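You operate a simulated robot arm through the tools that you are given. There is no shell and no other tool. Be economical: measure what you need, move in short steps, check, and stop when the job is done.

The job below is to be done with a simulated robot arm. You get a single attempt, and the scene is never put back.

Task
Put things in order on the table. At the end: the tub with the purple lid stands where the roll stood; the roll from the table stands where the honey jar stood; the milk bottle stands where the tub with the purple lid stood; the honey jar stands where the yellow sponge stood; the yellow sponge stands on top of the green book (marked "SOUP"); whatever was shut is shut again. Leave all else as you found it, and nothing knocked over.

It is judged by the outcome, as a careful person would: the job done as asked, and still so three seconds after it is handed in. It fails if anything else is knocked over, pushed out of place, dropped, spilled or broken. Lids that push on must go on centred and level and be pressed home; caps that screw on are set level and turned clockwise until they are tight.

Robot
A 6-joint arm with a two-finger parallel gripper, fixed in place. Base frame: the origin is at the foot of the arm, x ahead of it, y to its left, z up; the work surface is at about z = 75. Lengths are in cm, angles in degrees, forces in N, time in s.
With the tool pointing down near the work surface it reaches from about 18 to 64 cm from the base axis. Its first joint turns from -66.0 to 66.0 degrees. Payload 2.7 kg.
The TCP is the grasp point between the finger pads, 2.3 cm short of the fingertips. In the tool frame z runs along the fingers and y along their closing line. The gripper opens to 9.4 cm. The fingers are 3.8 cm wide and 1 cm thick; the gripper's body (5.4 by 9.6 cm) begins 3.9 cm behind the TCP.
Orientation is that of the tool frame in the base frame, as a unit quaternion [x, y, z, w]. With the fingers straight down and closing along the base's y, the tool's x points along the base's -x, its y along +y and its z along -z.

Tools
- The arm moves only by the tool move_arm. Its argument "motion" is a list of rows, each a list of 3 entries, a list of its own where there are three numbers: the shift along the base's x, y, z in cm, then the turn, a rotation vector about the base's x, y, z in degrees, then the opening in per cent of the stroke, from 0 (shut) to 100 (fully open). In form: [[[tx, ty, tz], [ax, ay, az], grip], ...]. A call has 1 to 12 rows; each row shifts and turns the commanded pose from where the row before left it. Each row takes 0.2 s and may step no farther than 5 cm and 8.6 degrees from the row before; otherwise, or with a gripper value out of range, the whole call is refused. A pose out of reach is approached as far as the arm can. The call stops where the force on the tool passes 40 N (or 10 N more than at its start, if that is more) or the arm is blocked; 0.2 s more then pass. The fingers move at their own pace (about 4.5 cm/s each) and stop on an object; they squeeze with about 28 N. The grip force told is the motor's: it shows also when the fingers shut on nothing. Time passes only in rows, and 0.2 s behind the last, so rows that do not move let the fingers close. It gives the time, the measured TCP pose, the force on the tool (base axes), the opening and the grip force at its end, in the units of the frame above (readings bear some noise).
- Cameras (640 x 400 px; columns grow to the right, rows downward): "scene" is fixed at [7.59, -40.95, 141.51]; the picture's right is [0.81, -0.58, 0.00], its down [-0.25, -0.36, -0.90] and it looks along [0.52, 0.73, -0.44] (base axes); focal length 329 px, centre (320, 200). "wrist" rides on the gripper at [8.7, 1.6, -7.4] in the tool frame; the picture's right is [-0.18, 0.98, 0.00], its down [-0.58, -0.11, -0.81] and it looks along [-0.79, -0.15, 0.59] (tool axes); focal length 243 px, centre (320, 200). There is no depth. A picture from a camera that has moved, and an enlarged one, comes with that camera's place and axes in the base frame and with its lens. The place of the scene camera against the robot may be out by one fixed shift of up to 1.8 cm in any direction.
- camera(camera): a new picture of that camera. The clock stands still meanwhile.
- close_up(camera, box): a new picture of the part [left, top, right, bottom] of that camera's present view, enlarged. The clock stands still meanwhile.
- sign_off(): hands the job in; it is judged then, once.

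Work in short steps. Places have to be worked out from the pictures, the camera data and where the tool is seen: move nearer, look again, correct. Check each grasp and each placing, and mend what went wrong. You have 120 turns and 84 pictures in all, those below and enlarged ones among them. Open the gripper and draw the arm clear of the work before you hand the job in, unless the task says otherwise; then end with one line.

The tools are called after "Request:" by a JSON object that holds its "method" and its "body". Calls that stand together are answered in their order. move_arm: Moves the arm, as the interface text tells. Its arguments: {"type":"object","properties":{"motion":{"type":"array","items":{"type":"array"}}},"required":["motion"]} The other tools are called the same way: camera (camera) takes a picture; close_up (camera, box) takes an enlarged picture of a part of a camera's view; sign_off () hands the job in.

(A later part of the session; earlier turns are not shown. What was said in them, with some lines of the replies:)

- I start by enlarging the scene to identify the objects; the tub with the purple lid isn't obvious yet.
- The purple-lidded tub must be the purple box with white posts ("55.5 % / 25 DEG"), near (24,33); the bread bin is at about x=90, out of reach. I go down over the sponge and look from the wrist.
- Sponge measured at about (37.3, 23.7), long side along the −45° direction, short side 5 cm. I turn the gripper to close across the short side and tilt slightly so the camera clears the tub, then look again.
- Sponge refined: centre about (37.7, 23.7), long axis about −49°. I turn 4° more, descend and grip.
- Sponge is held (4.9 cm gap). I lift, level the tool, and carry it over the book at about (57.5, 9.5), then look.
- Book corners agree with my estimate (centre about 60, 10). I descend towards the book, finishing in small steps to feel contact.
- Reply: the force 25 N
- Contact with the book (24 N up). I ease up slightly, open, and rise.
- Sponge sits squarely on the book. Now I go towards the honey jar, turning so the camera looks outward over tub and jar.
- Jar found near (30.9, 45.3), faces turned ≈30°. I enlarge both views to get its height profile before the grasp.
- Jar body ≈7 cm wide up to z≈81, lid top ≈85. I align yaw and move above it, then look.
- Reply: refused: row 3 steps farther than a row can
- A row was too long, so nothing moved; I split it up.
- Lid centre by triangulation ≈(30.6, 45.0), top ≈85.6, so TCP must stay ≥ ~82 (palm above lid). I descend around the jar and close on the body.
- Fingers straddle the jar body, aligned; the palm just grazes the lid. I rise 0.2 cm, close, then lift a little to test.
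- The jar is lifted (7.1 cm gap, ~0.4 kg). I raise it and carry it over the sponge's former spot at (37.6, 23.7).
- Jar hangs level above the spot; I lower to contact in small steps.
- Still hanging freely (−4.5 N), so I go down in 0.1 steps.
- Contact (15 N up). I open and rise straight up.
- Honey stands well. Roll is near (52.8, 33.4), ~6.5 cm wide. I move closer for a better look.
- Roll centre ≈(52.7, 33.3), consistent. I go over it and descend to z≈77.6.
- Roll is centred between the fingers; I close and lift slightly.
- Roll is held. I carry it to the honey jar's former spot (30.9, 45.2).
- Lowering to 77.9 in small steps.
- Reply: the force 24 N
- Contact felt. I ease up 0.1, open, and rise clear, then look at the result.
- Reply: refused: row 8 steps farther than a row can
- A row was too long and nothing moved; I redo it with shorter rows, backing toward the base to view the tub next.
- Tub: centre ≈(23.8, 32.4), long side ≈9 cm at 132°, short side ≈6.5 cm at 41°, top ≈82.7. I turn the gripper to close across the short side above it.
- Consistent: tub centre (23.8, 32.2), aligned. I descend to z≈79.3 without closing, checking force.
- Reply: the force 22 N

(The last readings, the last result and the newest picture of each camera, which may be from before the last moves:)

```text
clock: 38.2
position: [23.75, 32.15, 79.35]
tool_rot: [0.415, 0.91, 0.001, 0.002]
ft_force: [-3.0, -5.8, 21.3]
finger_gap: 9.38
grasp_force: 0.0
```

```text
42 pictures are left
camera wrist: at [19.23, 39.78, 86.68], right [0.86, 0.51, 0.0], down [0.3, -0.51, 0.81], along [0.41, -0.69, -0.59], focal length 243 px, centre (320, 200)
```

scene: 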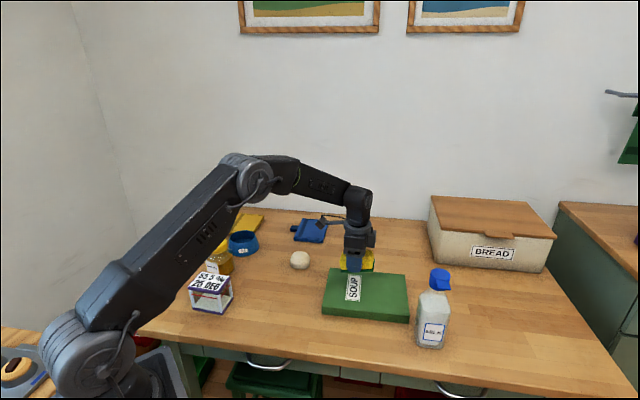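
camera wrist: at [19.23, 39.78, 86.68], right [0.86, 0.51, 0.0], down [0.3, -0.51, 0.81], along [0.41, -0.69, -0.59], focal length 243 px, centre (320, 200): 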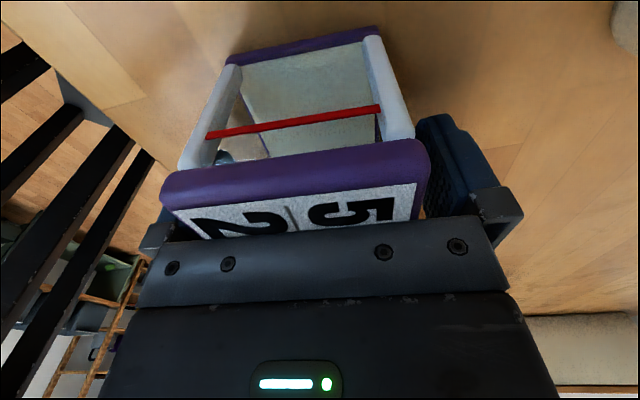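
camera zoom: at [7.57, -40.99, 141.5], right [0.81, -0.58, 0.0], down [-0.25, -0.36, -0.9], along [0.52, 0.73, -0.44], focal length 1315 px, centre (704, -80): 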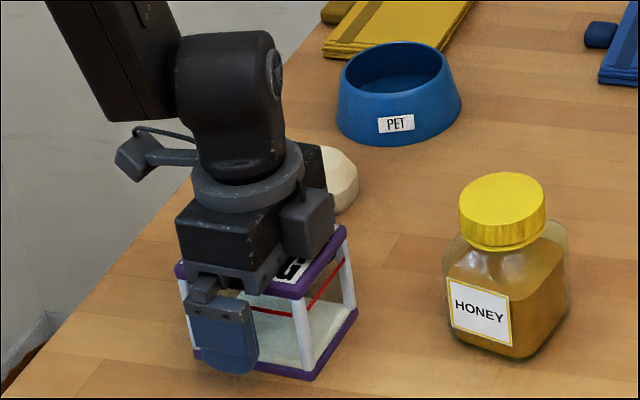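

The palm is pressing the lid slightly (lid top ≈83.2), so I rise 0.3, then close and check before lifting.

Request:
{"method": "move_arm", "body": {"motion": [[[0.15, 0.1, 0.35], [0, 0, 0], 100], [[0, 0, 0], [0, 0, 0], 60], [[0, 0, 0], [0, 0, 0], 50], [[0, 0, 0], [0, 0, 0], 50], [[0, 0, 0], [0, 0, 0], 50]]}}

Request:
{"method": "camera", "body": {"camera": "wrist"}}

```text
clock: 39.4
position: [24.0, 32.34, 79.51]
tool_rot: [0.414, 0.91, 0.0, 0.001]
ft_force: [0.5, -0.2, 0.1]
finger_gap: 6.88
grasp_force: 28.1
```

```text
41 pictures are left
camera wrist: at [19.38, 39.88, 86.93], right [0.86, 0.51, 0.0], down [0.3, -0.51, 0.81], along [0.41, -0.7, -0.59], focal length 243 px, centre (320, 200)
```

wrist: 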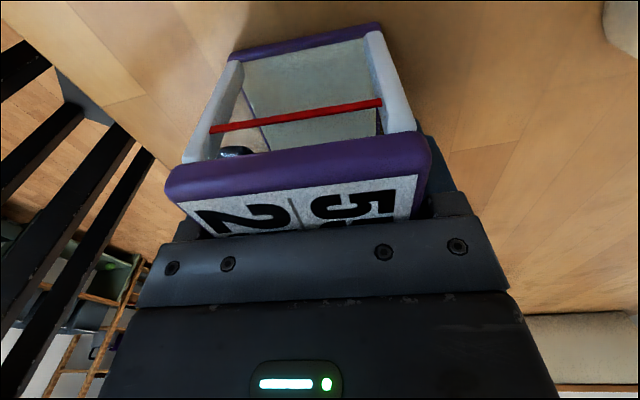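

Gap 6.9 cm, gripped. I lift just 0.6 cm to see whether the whole tub rises, not only the lid.

Request:
{"method": "move_arm", "body": {"motion": [[[0, 0, 0.3], [0, 0, 0], 50], [[0, 0, 0.3], [0, 0, 0], 50], [[0, 0, 0], [0, 0, 0], 50]]}}

Request:
{"method": "close_up", "body": {"camera": "scene", "box": [176, 250, 256, 300]}}

Request:
{"method": "close_up", "body": {"camera": "wrist", "box": [140, 0, 460, 200]}}

```text
clock: 40.2
position: [23.89, 32.18, 80.18]
tool_rot: [0.414, 0.91, 0.001, 0.0]
ft_force: [-0.1, 0.2, -3.2]
finger_gap: 6.83
grasp_force: 27.9
```

```text
8.00 times, centred on (216, 275) of scene
camera zoom: at [7.6, -40.95, 141.51], right [0.81, -0.58, 0.0], down [-0.25, -0.36, -0.9], along [0.52, 0.73, -0.44], focal length 2630 px, centre (1152, -400)
```

zoom: 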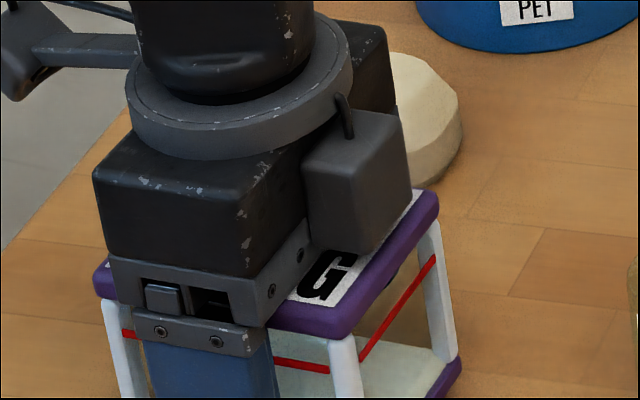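

```text
2.00 times, centred on (300, 100) of wrist
camera zoom: at [19.37, 39.87, 87.56], right [0.86, 0.51, 0.0], down [0.3, -0.51, 0.81], along [0.41, -0.7, -0.59], focal length 485 px, centre (360, 400)
```

zoom: 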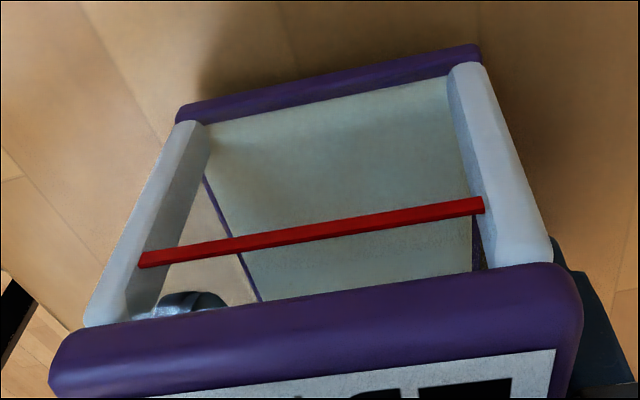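

The whole tub rises together (3.2 N, lid seated). I raise it to z≈92.7 and carry it over to the roll's old spot.

Request:
{"method": "move_arm", "body": {"motion": [[[0, 0, 2.5], [0, 0, 0], 50], [[0, 0, 3.5], [0, 0, 0], 50], [[0, 0, 3.5], [0, 0, 0], 50], [[0, 0, 3], [0, 0, 0], 50], [[4.1, 0.15, 0], [0, 0, 0], 50], [[4.1, 0.15, 0], [0, 0, 0], 50], [[4.1, 0.15, 0], [0, 0, 0], 50], [[4.1, 0.15, 0], [0, 0, 0], 50], [[4.1, 0.15, 0], [0, 0, 0], 50], [[4.1, 0.15, 0], [0, 0, 0], 50], [[4.1, 0.15, 0], [0, 0, 0], 50]]}}

Request:
{"method": "close_up", "body": {"camera": "scene", "box": [224, 170, 416, 290]}}

Request:
{"method": "camera", "body": {"camera": "wrist"}}

```text
clock: 42.6
position: [52.7, 33.17, 92.63]
tool_rot: [0.414, 0.91, -0.001, -0.001]
ft_force: [0.2, 0.2, -2.8]
finger_gap: 6.88
grasp_force: 27.9
```

```text
3.33 times, centred on (320, 230) of scene
camera zoom: at [7.6, -40.95, 141.51], right [0.81, -0.58, 0.0], down [-0.25, -0.36, -0.9], along [0.52, 0.73, -0.44], focal length 1096 px, centre (320, 100)
```

zoom: 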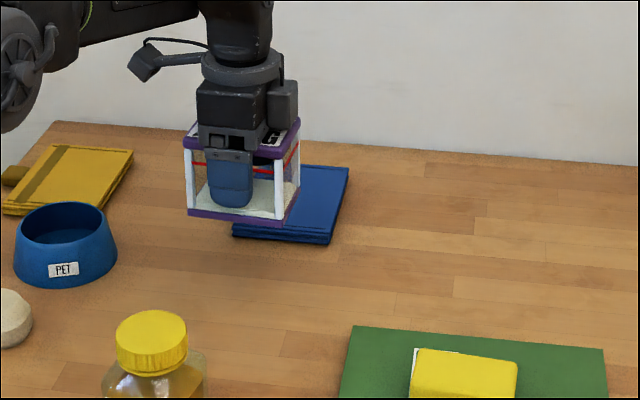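

```text
37 pictures are left
camera wrist: at [48.14, 40.79, 100.05], right [0.86, 0.51, 0.0], down [0.3, -0.51, 0.81], along [0.41, -0.7, -0.59], focal length 243 px, centre (320, 200)
```

wrist: 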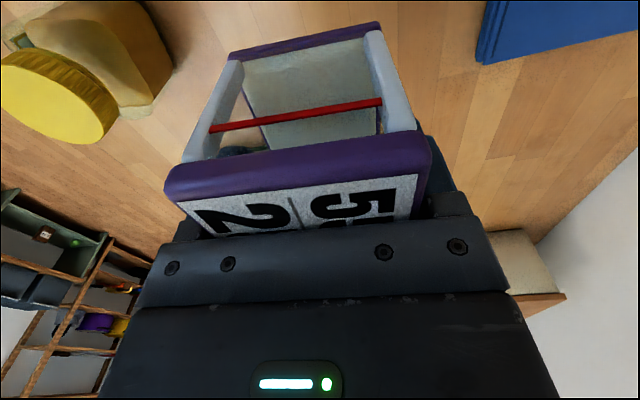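

Good. I lower to just above table contact.

Request:
{"method": "move_arm", "body": {"motion": [[[0, 0.05, -4], [0, 0, 0], 50], [[0, 0, -4], [0, 0, 0], 50], [[0, 0, -3], [0, 0, 0], 50], [[0, 0, -1.2], [0, 0, 0], 50], [[0, 0, -0.4], [0, 0, 0], 50], [[0, 0, -0.2], [0, 0, 0], 50], [[0, 0, -0.1], [0, 0, 0], 50], [[0, 0, 0], [0, 0, 0], 50]]}}

Request:
{"method": "close_up", "body": {"camera": "scene", "box": [240, 200, 368, 280]}}

```text
clock: 44.4
position: [52.7, 33.43, 79.84]
tool_rot: [0.415, 0.91, 0.0, 0.0]
ft_force: [0.8, -0.5, -2.6]
finger_gap: 6.88
grasp_force: 27.9
```

```text
5.00 times, centred on (304, 240) of scene
camera zoom: at [7.6, -40.95, 141.51], right [0.81, -0.58, 0.0], down [-0.25, -0.36, -0.9], along [0.52, 0.73, -0.44], focal length 1643 px, centre (400, 0)
```

zoom: 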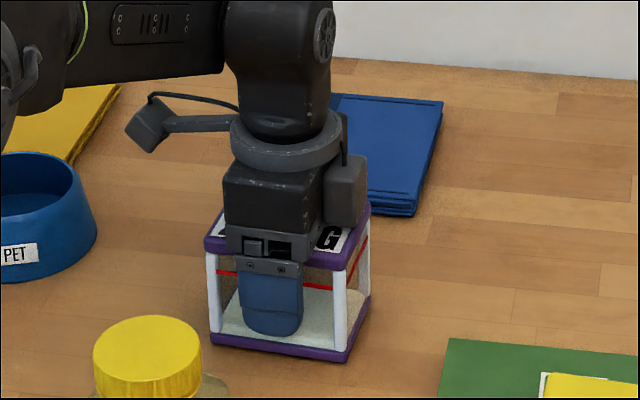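

Request:
{"method": "move_arm", "body": {"motion": [[[0, 0, -0.1], [0, 0, 0], 50], [[0, 0, -0.1], [0, 0, 0], 50], [[0, 0, 0], [0, 0, 0], 50]]}}

```text
clock: 45.2
position: [52.61, 33.34, 79.44]
tool_rot: [0.414, 0.91, 0.0, -0.001]
ft_force: [0.2, 1.1, -2.4]
finger_gap: 6.83
grasp_force: 28.5
```

Request:
{"method": "move_arm", "body": {"motion": [[[0, 0, -0.1], [0, 0, 0], 50], [[0, 0, 0], [0, 0, 0], 50]]}}

```text
clock: 45.8
position: [52.67, 33.35, 79.31]
tool_rot: [0.414, 0.91, -0.001, 0.001]
ft_force: [-0.9, -0.6, 1.4]
finger_gap: 6.88
grasp_force: 27.7
```

Contact just begun (force went from −2.4 to +1.4 N). I release, rise clear and look.

Request:
{"method": "move_arm", "body": {"motion": [[[0, 0, 0], [0, 0, 0], 100], [[0, 0, 0], [0, 0, 0], 100], [[0, 0, 0], [0, 0, 0], 100], [[0, 0, 2], [0, 0, 0], 100], [[0, 0, 4], [0, 0, 0], 100], [[0, 0, 4.5], [0, 0, 0], 100], [[0, 0, 4.5], [0, 0, 0], 100], [[0, 0, 4.5], [0, 0, 0], 100], [[-1, 0, 4.5], [0, 0, 6], 100], [[-2, -3, 3], [0, 0, 8], 100], [[-2, -4, 0], [0, 0, 8], 100], [[-2, -4, 0], [0, 0, 8], 100]]}}

Request:
{"method": "close_up", "body": {"camera": "scene", "box": [240, 200, 368, 280]}}

```text
clock: 48.4
position: [45.59, 22.42, 106.65]
tool_rot: [0.164, 0.986, 0.001, 0.001]
ft_force: [0.2, 0.4, -0.2]
finger_gap: 9.41
grasp_force: 0.1
```

```text
5.00 times, centred on (304, 240) of scene
camera zoom: at [7.6, -40.95, 141.51], right [0.81, -0.58, 0.0], down [-0.25, -0.36, -0.9], along [0.52, 0.73, -0.44], focal length 1643 px, centre (400, 0)
```

zoom: 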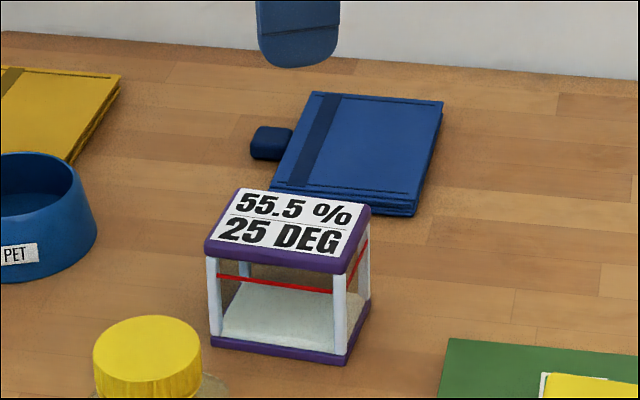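

Tub placed well. Now I move toward the milk bottle to view it.

Request:
{"method": "move_arm", "body": {"motion": [[[-0.3, -4.6, -1], [0, 0, 1.5], 100], [[-0.3, -4.6, -1], [0, 0, 1.5], 100], [[-0.3, -4.6, -1], [0, 0, 1.5], 100], [[-0.3, -4.6, -1], [0, 0, 1.5], 100], [[-0.3, -4.6, -1], [0, 0, 1.5], 100], [[-0.3, -4.6, -1], [0, 0, 1.5], 100]]}}

Request:
{"method": "camera", "body": {"camera": "wrist"}}

Request:
{"method": "close_up", "body": {"camera": "scene", "box": [376, 260, 504, 360]}}

```text
clock: 49.8
position: [43.83, -5.28, 100.46]
tool_rot: [0.087, 0.996, -0.001, 0.0]
ft_force: [0.4, 0.0, -0.1]
finger_gap: 9.38
grasp_force: 0.1
```

```text
34 pictures are left
camera wrist: at [35.5, -2.17, 107.83], right [0.35, 0.94, 0.0], down [0.55, -0.21, 0.81], along [0.76, -0.28, -0.59], focal length 243 px, centre (320, 200)
```

wrist: 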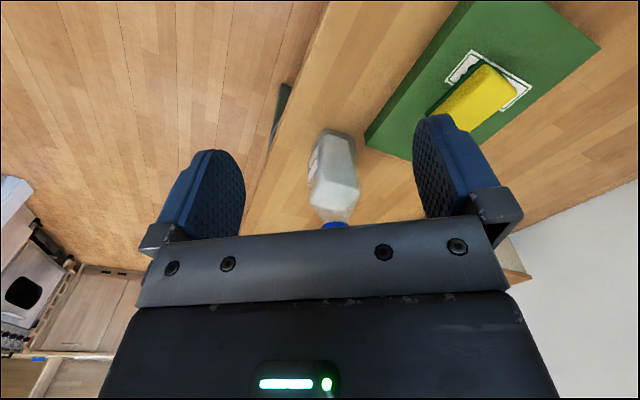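

```text
4.00 times, centred on (440, 310) of scene
camera zoom: at [7.6, -40.95, 141.51], right [0.81, -0.58, 0.0], down [-0.25, -0.36, -0.9], along [0.52, 0.73, -0.44], focal length 1315 px, centre (-160, -240)
```

zoom: 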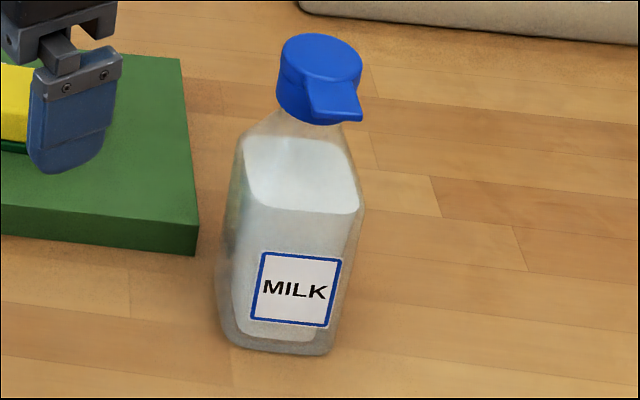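

Milk bottle: base centre ≈(63.6, −10), faces at ±45°, body straight to z≈84, top ≈96. It is too tall and far for a vertical grip, so I'll approach along heading +44° with the tool tilted ~50°. First I stage and turn.

Request:
{"method": "move_arm", "body": {"motion": [[[1, -2, 0], [0, 0, 7.7], 100], [[1, -2, 0], [0, 0, 7.7], 100], [[1, -2, 0], [0, 0, 7.7], 100], [[1, -2, 0], [0, 0, 7.7], 100], [[1, -2, 0], [0, 0, 7.7], 100], [[1, -2, 0], [0, 0, 7.7], 100], [[1, -2, 0], [0, 0, 7.7], 100]]}}

Request:
{"method": "move_arm", "body": {"motion": [[[0, 0, 0], [5.75, -6.0, 0], 100], [[0, 0, 0], [5.75, -6.0, 0], 100], [[0, 0, 0], [5.75, -6.0, 0], 100], [[0, 0, 0], [5.75, -6.0, 0], 100], [[0, 0, 0], [5.75, -6.0, 0], 100], [[0, 0, 0], [5.75, -6.0, 0], 100]]}}

Request:
{"method": "camera", "body": {"camera": "wrist"}}

Request:
{"method": "camera", "body": {"camera": "scene"}}

```text
clock: 51.4
position: [50.89, -19.25, 100.48]
tool_rot: [-0.375, 0.927, 0.001, 0.0]
ft_force: [0.0, 0.1, -0.7]
finger_gap: 9.4
grasp_force: 0.1
```

```text
clock: 52.8
position: [50.81, -19.21, 100.35]
tool_rot: [-0.339, 0.84, 0.157, 0.392]
ft_force: [-0.9, 0.7, 0.4]
finger_gap: 9.4
grasp_force: 0.0
```

```text
32 pictures are left
camera wrist: at [41.55, -25.89, 98.56], right [-0.6, 0.79, 0.14], down [-0.1, -0.25, 0.96], along [0.8, 0.56, 0.23], focal length 243 px, centre (320, 200)
```

wrist: 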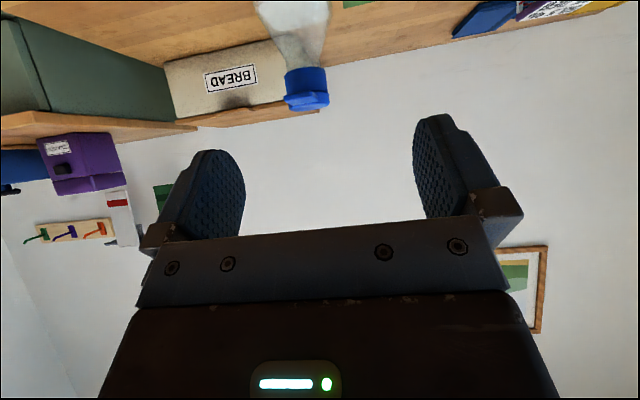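

```text
31 pictures are left
```

scene: 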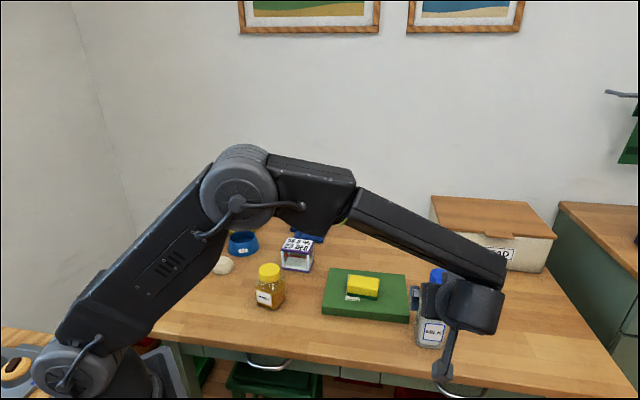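

Reached the tilted pose. I shift sideways onto the bottle's axis and lower to z≈84 while still ~15 cm away.

Request:
{"method": "move_arm", "body": {"motion": [[[0.75, -0.8, -4], [0, 0, 0], 100], [[0.75, -0.8, -4], [0, 0, 0], 100], [[0, 0, -4.5], [0, 0, 0], 100], [[0, 0, -4], [0, 0, 0], 100]]}}

Request:
{"method": "camera", "body": {"camera": "wrist"}}

Request:
{"method": "close_up", "body": {"camera": "scene", "box": [352, 250, 544, 370]}}

```text
clock: 53.8
position: [52.31, -20.75, 84.06]
tool_rot: [-0.339, 0.841, 0.155, 0.392]
ft_force: [0.0, -0.3, 0.2]
finger_gap: 9.42
grasp_force: 0.0
```

```text
30 pictures are left
camera wrist: at [42.98, -27.41, 82.14], right [-0.6, 0.79, 0.14], down [-0.1, -0.24, 0.96], along [0.8, 0.56, 0.23], focal length 243 px, centre (320, 200)
```

wrist: 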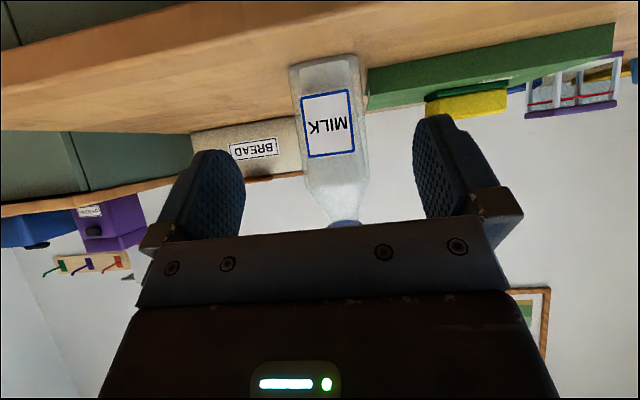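

```text
3.33 times, centred on (448, 310) of scene
camera zoom: at [7.59, -40.95, 141.51], right [0.81, -0.58, 0.0], down [-0.25, -0.36, -0.9], along [0.52, 0.73, -0.44], focal length 1096 px, centre (-107, -167)
```

zoom: 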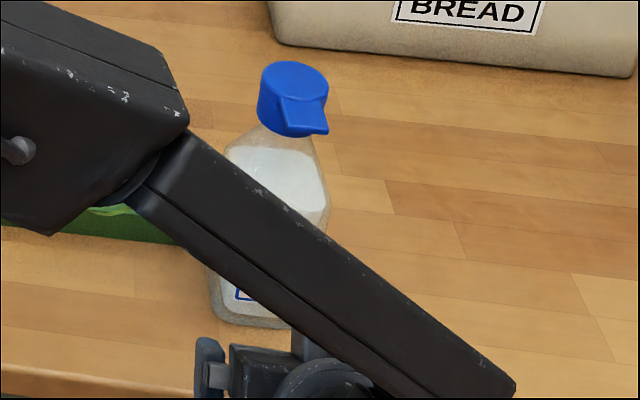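

Near face centre ≈(61.8, −11.5), width 6.2, straight to z≈86, on axis. I advance along the heading to just short of the grasp point, correcting yaw −3°.

Request:
{"method": "move_arm", "body": {"motion": [[[2.3, 2.2, -0.5], [0, 0, -3], 100], [[2.3, 2.2, -0.5], [0, 0, 0], 100], [[2.3, 2.2, -0.5], [0, 0, 0], 100], [[2.0, 1.9, 0], [0, 0, 0], 100]]}}

Request:
{"method": "camera", "body": {"camera": "wrist"}}

Request:
{"method": "close_up", "body": {"camera": "scene", "box": [352, 250, 544, 370]}}

```text
clock: 54.8
position: [61.31, -12.2, 82.43]
tool_rot: [-0.317, 0.849, 0.147, 0.395]
ft_force: [-0.2, -0.9, 0.5]
finger_gap: 9.4
grasp_force: 0.2
```

```text
28 pictures are left
camera wrist: at [51.68, -18.42, 80.66], right [-0.55, 0.82, 0.14], down [-0.11, -0.24, 0.96], along [0.83, 0.52, 0.23], focal length 243 px, centre (320, 200)
```

wrist: 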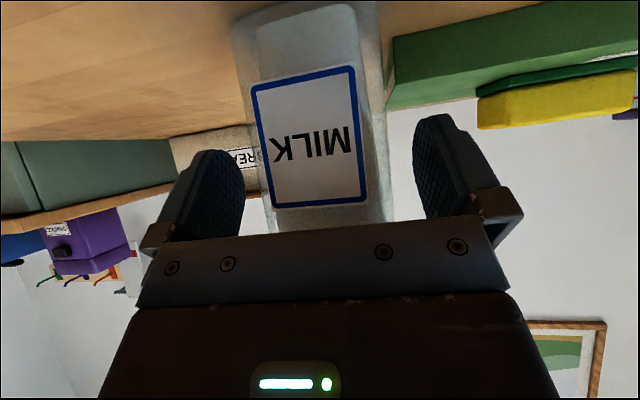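

```text
3.33 times, centred on (448, 310) of scene
camera zoom: at [7.59, -40.95, 141.51], right [0.81, -0.58, 0.0], down [-0.25, -0.36, -0.9], along [0.52, 0.73, -0.44], focal length 1096 px, centre (-107, -167)
```

zoom: 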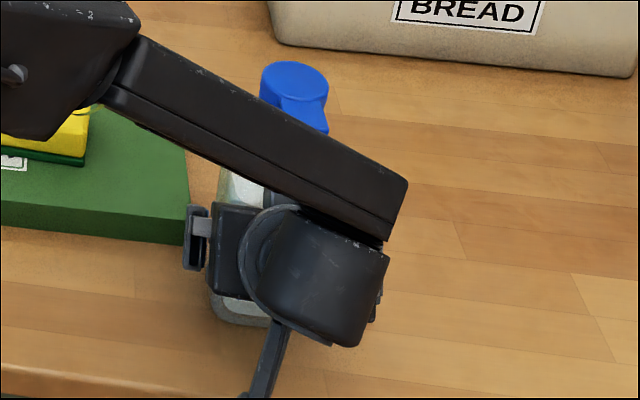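

Bottle is centred between fingers. I advance 1.6 cm more and close.

Request:
{"method": "move_arm", "body": {"motion": [[[0.6, 0.53, 0], [0, 0, 0], 100], [[0.6, 0.53, 0], [0, 0, 0], 100], [[0, 0, 0], [0, 0, 0], 100]]}}

Request:
{"method": "camera", "body": {"camera": "wrist"}}

```text
clock: 55.6
position: [62.4, -11.27, 82.53]
tool_rot: [-0.317, 0.85, 0.146, 0.395]
ft_force: [-1.4, -2.6, 3.8]
finger_gap: 9.39
grasp_force: 0.0
```

```text
26 pictures are left
camera wrist: at [52.85, -17.42, 80.67], right [-0.55, 0.82, 0.14], down [-0.11, -0.24, 0.96], along [0.83, 0.52, 0.23], focal length 243 px, centre (320, 200)
```

wrist: 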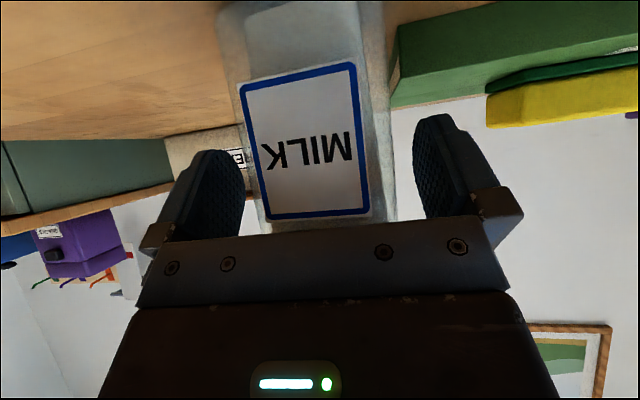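

Palm just touches (≈4 N). I back off 0.2 cm and close the fingers.

Request:
{"method": "move_arm", "body": {"motion": [[[-0.15, -0.13, 0], [0, 0, 0], 100], [[0, 0, 0], [0, 0, 0], 60], [[0, 0, 0], [0, 0, 0], 50], [[0, 0, 0], [0, 0, 0], 45], [[0, 0, 0], [0, 0, 0], 45]]}}

Request:
{"method": "close_up", "body": {"camera": "scene", "box": [352, 250, 544, 370]}}

```text
clock: 56.8
position: [62.36, -11.38, 82.49]
tool_rot: [-0.318, 0.849, 0.147, 0.395]
ft_force: [0.2, 1.0, 0.7]
finger_gap: 6.8
grasp_force: 27.6
```

```text
3.33 times, centred on (448, 310) of scene
camera zoom: at [7.6, -40.95, 141.51], right [0.81, -0.58, 0.0], down [-0.25, -0.36, -0.9], along [0.52, 0.73, -0.44], focal length 1096 px, centre (-107, -167)
```

zoom: 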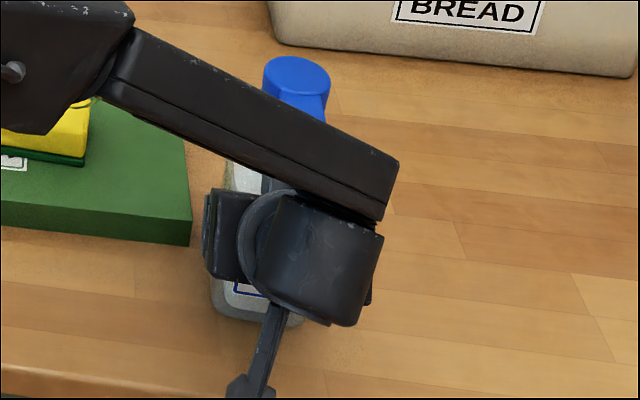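

Bottle gripped (6.8 cm). I lift 1.5 cm and check it stays upright.

Request:
{"method": "move_arm", "body": {"motion": [[[0, 0, 0.5], [0, 0, 0], 45], [[0, 0, 1], [0, 0, 0], 45], [[0, 0, 0], [0, 0, 0], 45]]}}

Request:
{"method": "camera", "body": {"camera": "wrist"}}

```text
clock: 57.6
position: [62.39, -11.35, 84.1]
tool_rot: [-0.318, 0.849, 0.148, 0.395]
ft_force: [-0.1, -0.1, -5.0]
finger_gap: 6.79
grasp_force: 28.5
```

```text
24 pictures are left
camera wrist: at [52.64, -17.54, 82.13], right [-0.55, 0.82, 0.14], down [-0.11, -0.24, 0.96], along [0.82, 0.52, 0.23], focal length 243 px, centre (320, 200)
```

wrist: 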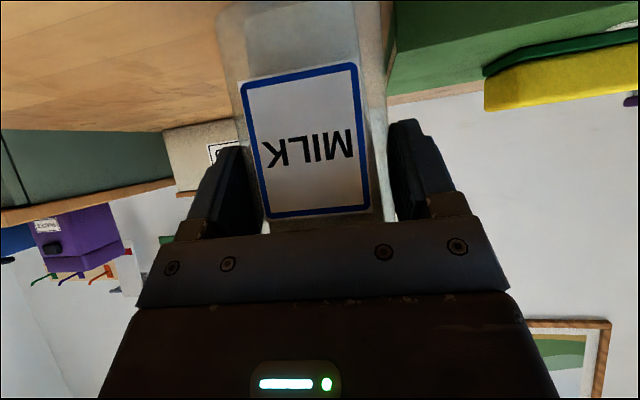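

Stable, ~0.5 kg. I lift to z≈97.5 and carry it on a straight line toward the tub's old spot, turning gradually.

Request:
{"method": "move_arm", "body": {"motion": [[[0, 0, 4.5], [0, 0, 0], 45], [[0, 0, 4.5], [0, 0, 0], 45], [[0, 0, 4.5], [0, 0, 0], 45], [[-3.32, 3.46, 0], [0, 0, 1.6], 45], [[-3.32, 3.46, 0], [0, 0, 1.6], 45], [[-3.32, 3.46, 0], [0, 0, 1.6], 45], [[-3.32, 3.46, 0], [0, 0, 1.6], 45], [[-3.32, 3.46, 0], [0, 0, 1.6], 45], [[-3.32, 3.46, 0], [0, 0, 1.6], 45], [[-3.32, 3.46, 0], [0, 0, 1.6], 45], [[-3.32, 3.46, 0], [0, 0, 1.6], 45]]}}

Request:
{"method": "camera", "body": {"camera": "scene"}}

```text
clock: 60.0
position: [35.72, 16.31, 97.51]
tool_rot: [-0.409, 0.809, 0.189, 0.377]
ft_force: [0.4, 0.6, -5.9]
finger_gap: 6.8
grasp_force: 28.5
```

```text
23 pictures are left
```

scene: 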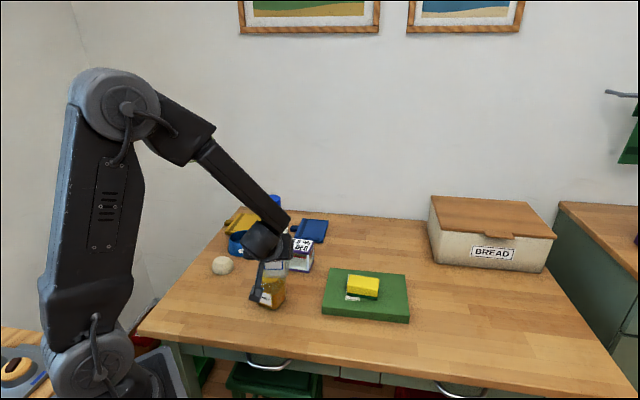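

All well. I continue to the target spot at height.

Request:
{"method": "move_arm", "body": {"motion": [[[-3.28, 3.46, 0], [0, 0, 1.6], 45], [[-3.28, 3.46, 0], [0, 0, 1.6], 45], [[-3.28, 3.46, 0], [0, 0, 1.6], 45], [[-3.28, 3.46, 0], [0, 0, 1.6], 45], [[0, 0, -4], [0, 0, 0], 45], [[0, 0, -4], [0, 0, 0], 45]]}}

Request:
{"method": "close_up", "body": {"camera": "scene", "box": [140, 180, 332, 320]}}

Request:
{"method": "camera", "body": {"camera": "wrist"}}

```text
clock: 61.4
position: [22.85, 30.27, 89.81]
tool_rot: [-0.454, 0.786, 0.212, 0.363]
ft_force: [1.1, -0.2, -4.2]
finger_gap: 6.78
grasp_force: 28.0
out of reach, approached as far as the arm can: row 6
```

```text
2.86 times, centred on (236, 250) of scene
camera zoom: at [7.6, -40.95, 141.51], right [0.81, -0.58, 0.0], down [-0.25, -0.36, -0.9], along [0.52, 0.73, -0.44], focal length 939 px, centre (560, 57)
```

zoom: 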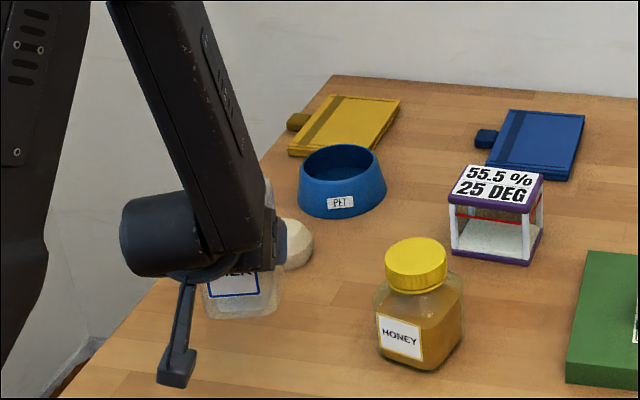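

```text
21 pictures are left
camera wrist: at [15.78, 21.21, 88.01], right [-0.79, 0.59, 0.15], down [-0.02, -0.27, 0.96], along [0.61, 0.76, 0.22], focal length 243 px, centre (320, 200)
```

wrist: 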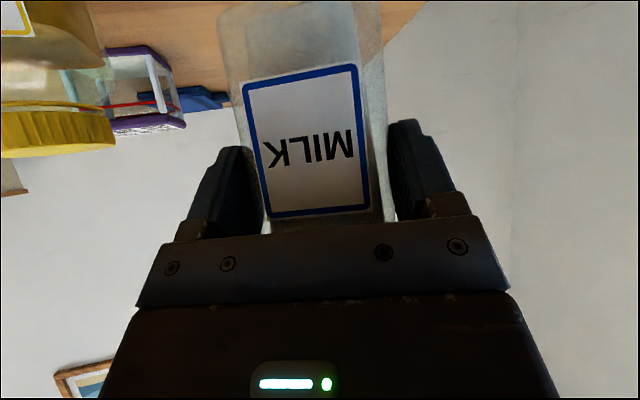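

The arm can't go lower with this heading (too folded). I rise a bit and turn to heading ≈105°, which puts the wrist farther out, then retry the descent.

Request:
{"method": "move_arm", "body": {"motion": [[[0, 0, 3.5], [0, 0, 0], 45], [[0.25, -0.05, 0], [0, 0, 7.5], 45], [[0.25, -0.05, 0], [0, 0, 7.5], 45], [[0.25, -0.05, 0], [0, 0, 7.5], 45], [[0.25, -0.05, 0], [0, 0, 7.5], 45], [[0.25, -0.05, 0], [0, 0, 7.5], 45], [[0.25, -0.05, 0], [0, 0, 7.5], 45], [[0, 0, -2], [0, 0, 0], 45], [[0, 0, -2], [0, 0, 0], 45]]}}

Request:
{"method": "close_up", "body": {"camera": "scene", "box": [140, 180, 332, 320]}}

```text
clock: 63.4
position: [24.48, 29.75, 89.21]
tool_rot: [0.72, -0.551, -0.334, -0.257]
ft_force: [0.1, 0.6, -4.5]
finger_gap: 6.8
grasp_force: 27.9
```

```text
2.86 times, centred on (236, 250) of scene
camera zoom: at [7.6, -40.95, 141.51], right [0.81, -0.58, 0.0], down [-0.25, -0.36, -0.9], along [0.52, 0.73, -0.44], focal length 939 px, centre (560, 57)
```

zoom: 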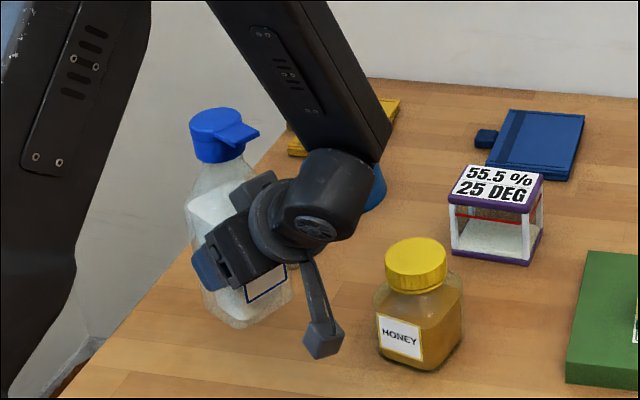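

That heading is reachable. Bottle centre is now over ≈(23.9, 32.1); I lower to near contact.

Request:
{"method": "move_arm", "body": {"motion": [[[0, 0, -2.5], [0, 0, 0], 45], [[0, 0, -2.5], [0, 0, 0], 45], [[0, 0, -1], [0, 0, 0], 45], [[0, 0, -0.3], [0, 0, 0], 45], [[0, 0, 0], [0, 0, 0], 45]]}}

Request:
{"method": "close_up", "body": {"camera": "scene", "box": [140, 180, 332, 320]}}

```text
clock: 64.6
position: [24.47, 29.84, 83.04]
tool_rot: [0.72, -0.551, -0.335, -0.257]
ft_force: [0.4, 0.0, -5.0]
finger_gap: 6.81
grasp_force: 27.5
```

```text
2.86 times, centred on (236, 250) of scene
camera zoom: at [7.6, -40.95, 141.51], right [0.81, -0.58, 0.0], down [-0.25, -0.36, -0.9], along [0.52, 0.73, -0.44], focal length 939 px, centre (560, 57)
```

zoom: 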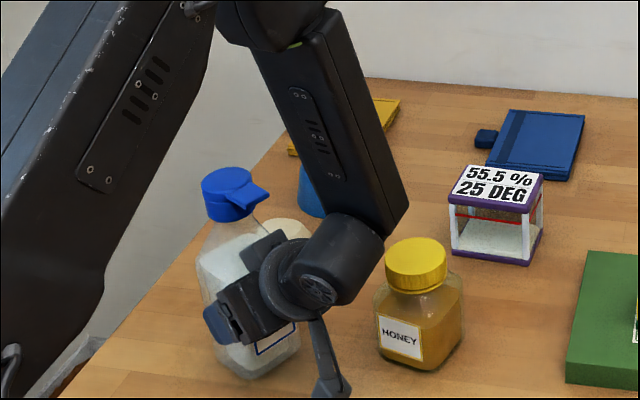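

Bottle is vertical (matches the vanishing direction). I lower in small steps to contact.

Request:
{"method": "move_arm", "body": {"motion": [[[0, 0, -0.2], [0, 0, 0], 45], [[0, 0, -0.15], [0, 0, 0], 45], [[0, 0, 0], [0, 0, 0], 45]]}}

```text
clock: 65.4
position: [24.41, 29.9, 82.82]
tool_rot: [0.72, -0.551, -0.334, -0.257]
ft_force: [0.3, 0.5, -5.6]
finger_gap: 6.8
grasp_force: 27.6
```

Request:
{"method": "move_arm", "body": {"motion": [[[0, 0, -0.15], [0, 0, 0], 45], [[0, 0, -0.1], [0, 0, 0], 45], [[0, 0, 0], [0, 0, 0], 45]]}}

```text
clock: 66.2
position: [24.31, 29.89, 82.44]
tool_rot: [0.72, -0.551, -0.334, -0.257]
ft_force: [-0.1, -0.1, -6.1]
finger_gap: 6.8
grasp_force: 28.1
```

Request:
{"method": "move_arm", "body": {"motion": [[[0, 0, -0.1], [0, 0, 0], 45], [[0, 0, 0], [0, 0, 0], 45]]}}

```text
clock: 66.8
position: [24.4, 29.91, 82.37]
tool_rot: [0.72, -0.551, -0.334, -0.258]
ft_force: [-0.4, -4.0, 8.8]
finger_gap: 6.78
grasp_force: 27.8
```

Contact. I open and retreat straight back along the tool axis.

Request:
{"method": "move_arm", "body": {"motion": [[[0, 0, 0], [0, 0, 0], 100], [[0, 0, 0], [0, 0, 0], 100], [[0, 0, 0], [0, 0, 0], 100], [[0, 0, 0], [0, 0, 0], 100], [[0.4, -1.48, 1.28], [0, 0, 0], 100], [[0.6, -2.2, 1.9], [0, 0, 0], 100], [[0.8, -2.96, 2.57], [0, 0, 0], 100], [[0.8, -2.96, 2.57], [0, 0, 0], 100], [[0.8, -2.96, 2.57], [0, 0, 0], 100]]}}

Request:
{"method": "camera", "body": {"camera": "scene"}}

Request:
{"method": "camera", "body": {"camera": "wrist"}}

```text
clock: 68.8
position: [27.64, 17.39, 93.27]
tool_rot: [0.72, -0.552, -0.334, -0.256]
ft_force: [0.6, 0.8, -0.8]
finger_gap: 9.38
grasp_force: 0.0
```

```text
18 pictures are left
```

scene: 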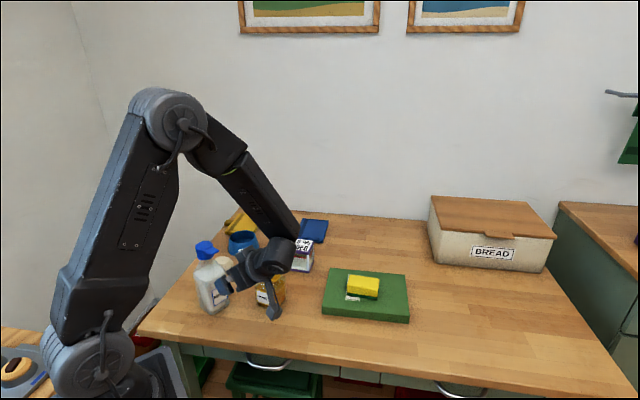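

```text
17 pictures are left
camera wrist: at [29.04, 6.0, 91.34], right [-0.98, -0.14, 0.14], down [0.17, -0.21, 0.96], along [-0.11, 0.97, 0.23], focal length 243 px, centre (320, 200)
```

wrist: 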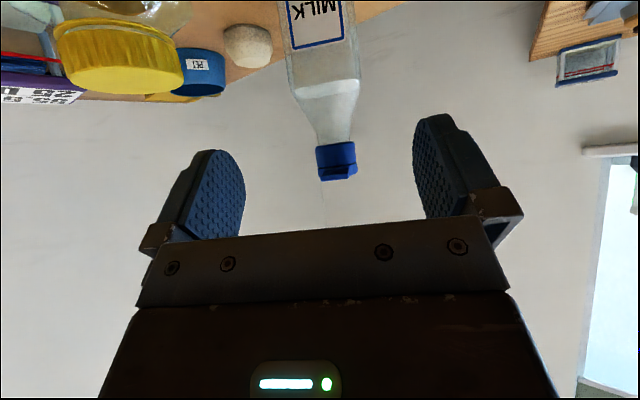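

The bottle stands. I see another container off to the side; I check it, to be sure about the tub's identity.

Request:
{"method": "close_up", "body": {"camera": "wrist", "box": [520, 0, 640, 100]}}

Request:
{"method": "close_up", "body": {"camera": "scene", "box": [0, 310, 140, 400]}}

```text
4.00 times, centred on (580, 50) of wrist
camera zoom: at [29.04, 6.0, 91.34], right [-0.98, -0.14, 0.14], down [0.17, -0.21, 0.96], along [-0.11, 0.97, 0.23], focal length 970 px, centre (-720, 800)
```

zoom: 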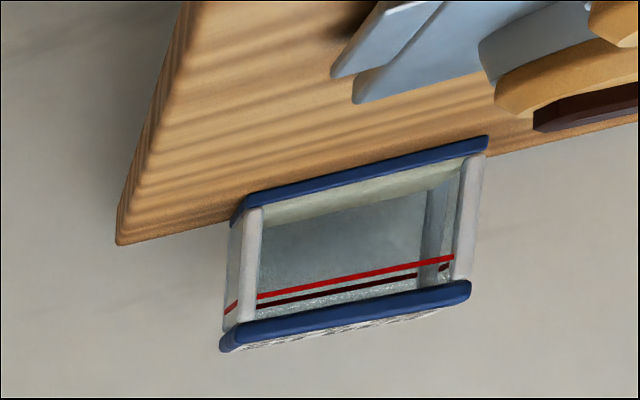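

```text
4.44 times, centred on (70, 355) of scene
camera zoom: at [7.59, -40.95, 141.51], right [0.81, -0.58, 0.0], down [-0.25, -0.36, -0.9], along [0.52, 0.73, -0.44], focal length 1461 px, centre (1431, -489)
```

zoom: 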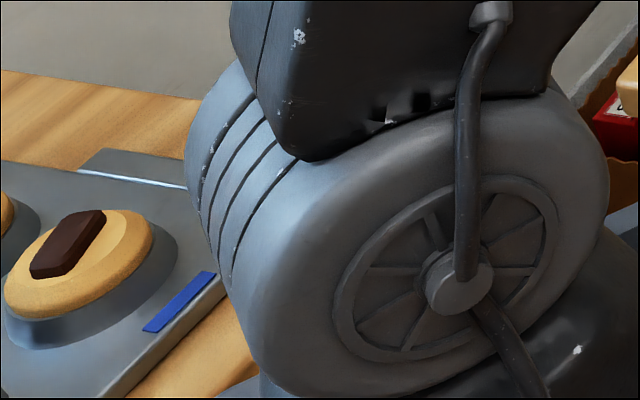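

A sibling tub with a blue lid sits elsewhere, which confirms ours by its purple lid. I raise the arm clear and inspect everything.

Request:
{"method": "move_arm", "body": {"motion": [[[0.5, -2, 4], [0, 0, 0], 100], [[0.5, -2, 4], [0, 0, 0], 100], [[0.5, -2, 4], [0, 0, 0], 100], [[0.5, -2, 4], [0, 0, 0], 100], [[0, 0, 4], [0, 0, 0], 100], [[0, 0, 0], [0, 0, 0], 100]]}}

Request:
{"method": "close_up", "body": {"camera": "scene", "box": [150, 190, 342, 320]}}

Request:
{"method": "camera", "body": {"camera": "scene"}}

```text
clock: 70.2
position: [29.87, 9.44, 113.33]
tool_rot: [0.72, -0.552, -0.335, -0.257]
ft_force: [-0.3, 0.7, 0.3]
finger_gap: 9.41
grasp_force: 0.0
```

```text
3.08 times, centred on (246, 255) of scene
camera zoom: at [7.59, -40.95, 141.51], right [0.81, -0.58, 0.0], down [-0.25, -0.36, -0.9], along [0.52, 0.73, -0.44], focal length 1011 px, centre (548, 31)
```

zoom: 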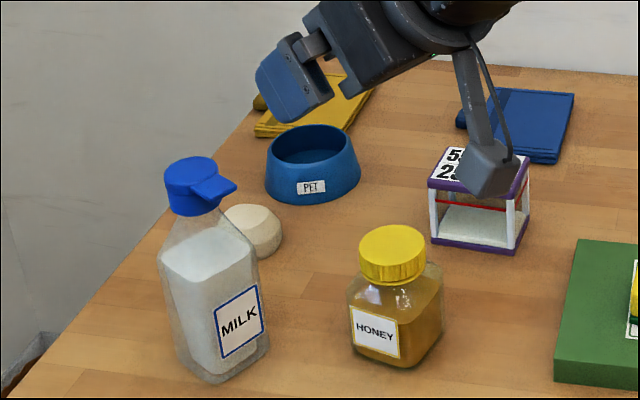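

```text
13 pictures are left
```

scene: 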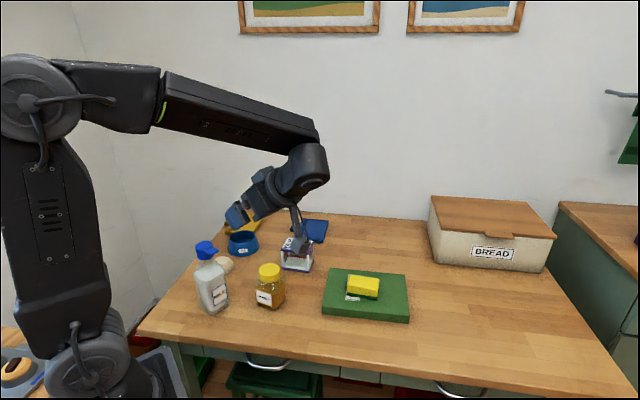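

Everything stands upright: milk on the tub's spot, roll on the honey's spot, honey on the sponge's spot, tub on the roll's spot and sponge on the book. The book, bowl and notebooks haven't moved, and the gripper is open and clear, so I hand in.

Request:
{"method": "sign_off", "body": {}}

```text
The job is handed in.
```

The job is done and handed in: the tub, roll, milk bottle, honey jar and sponge are each where you asked, nothing was knocked over, and I never had to open anything.
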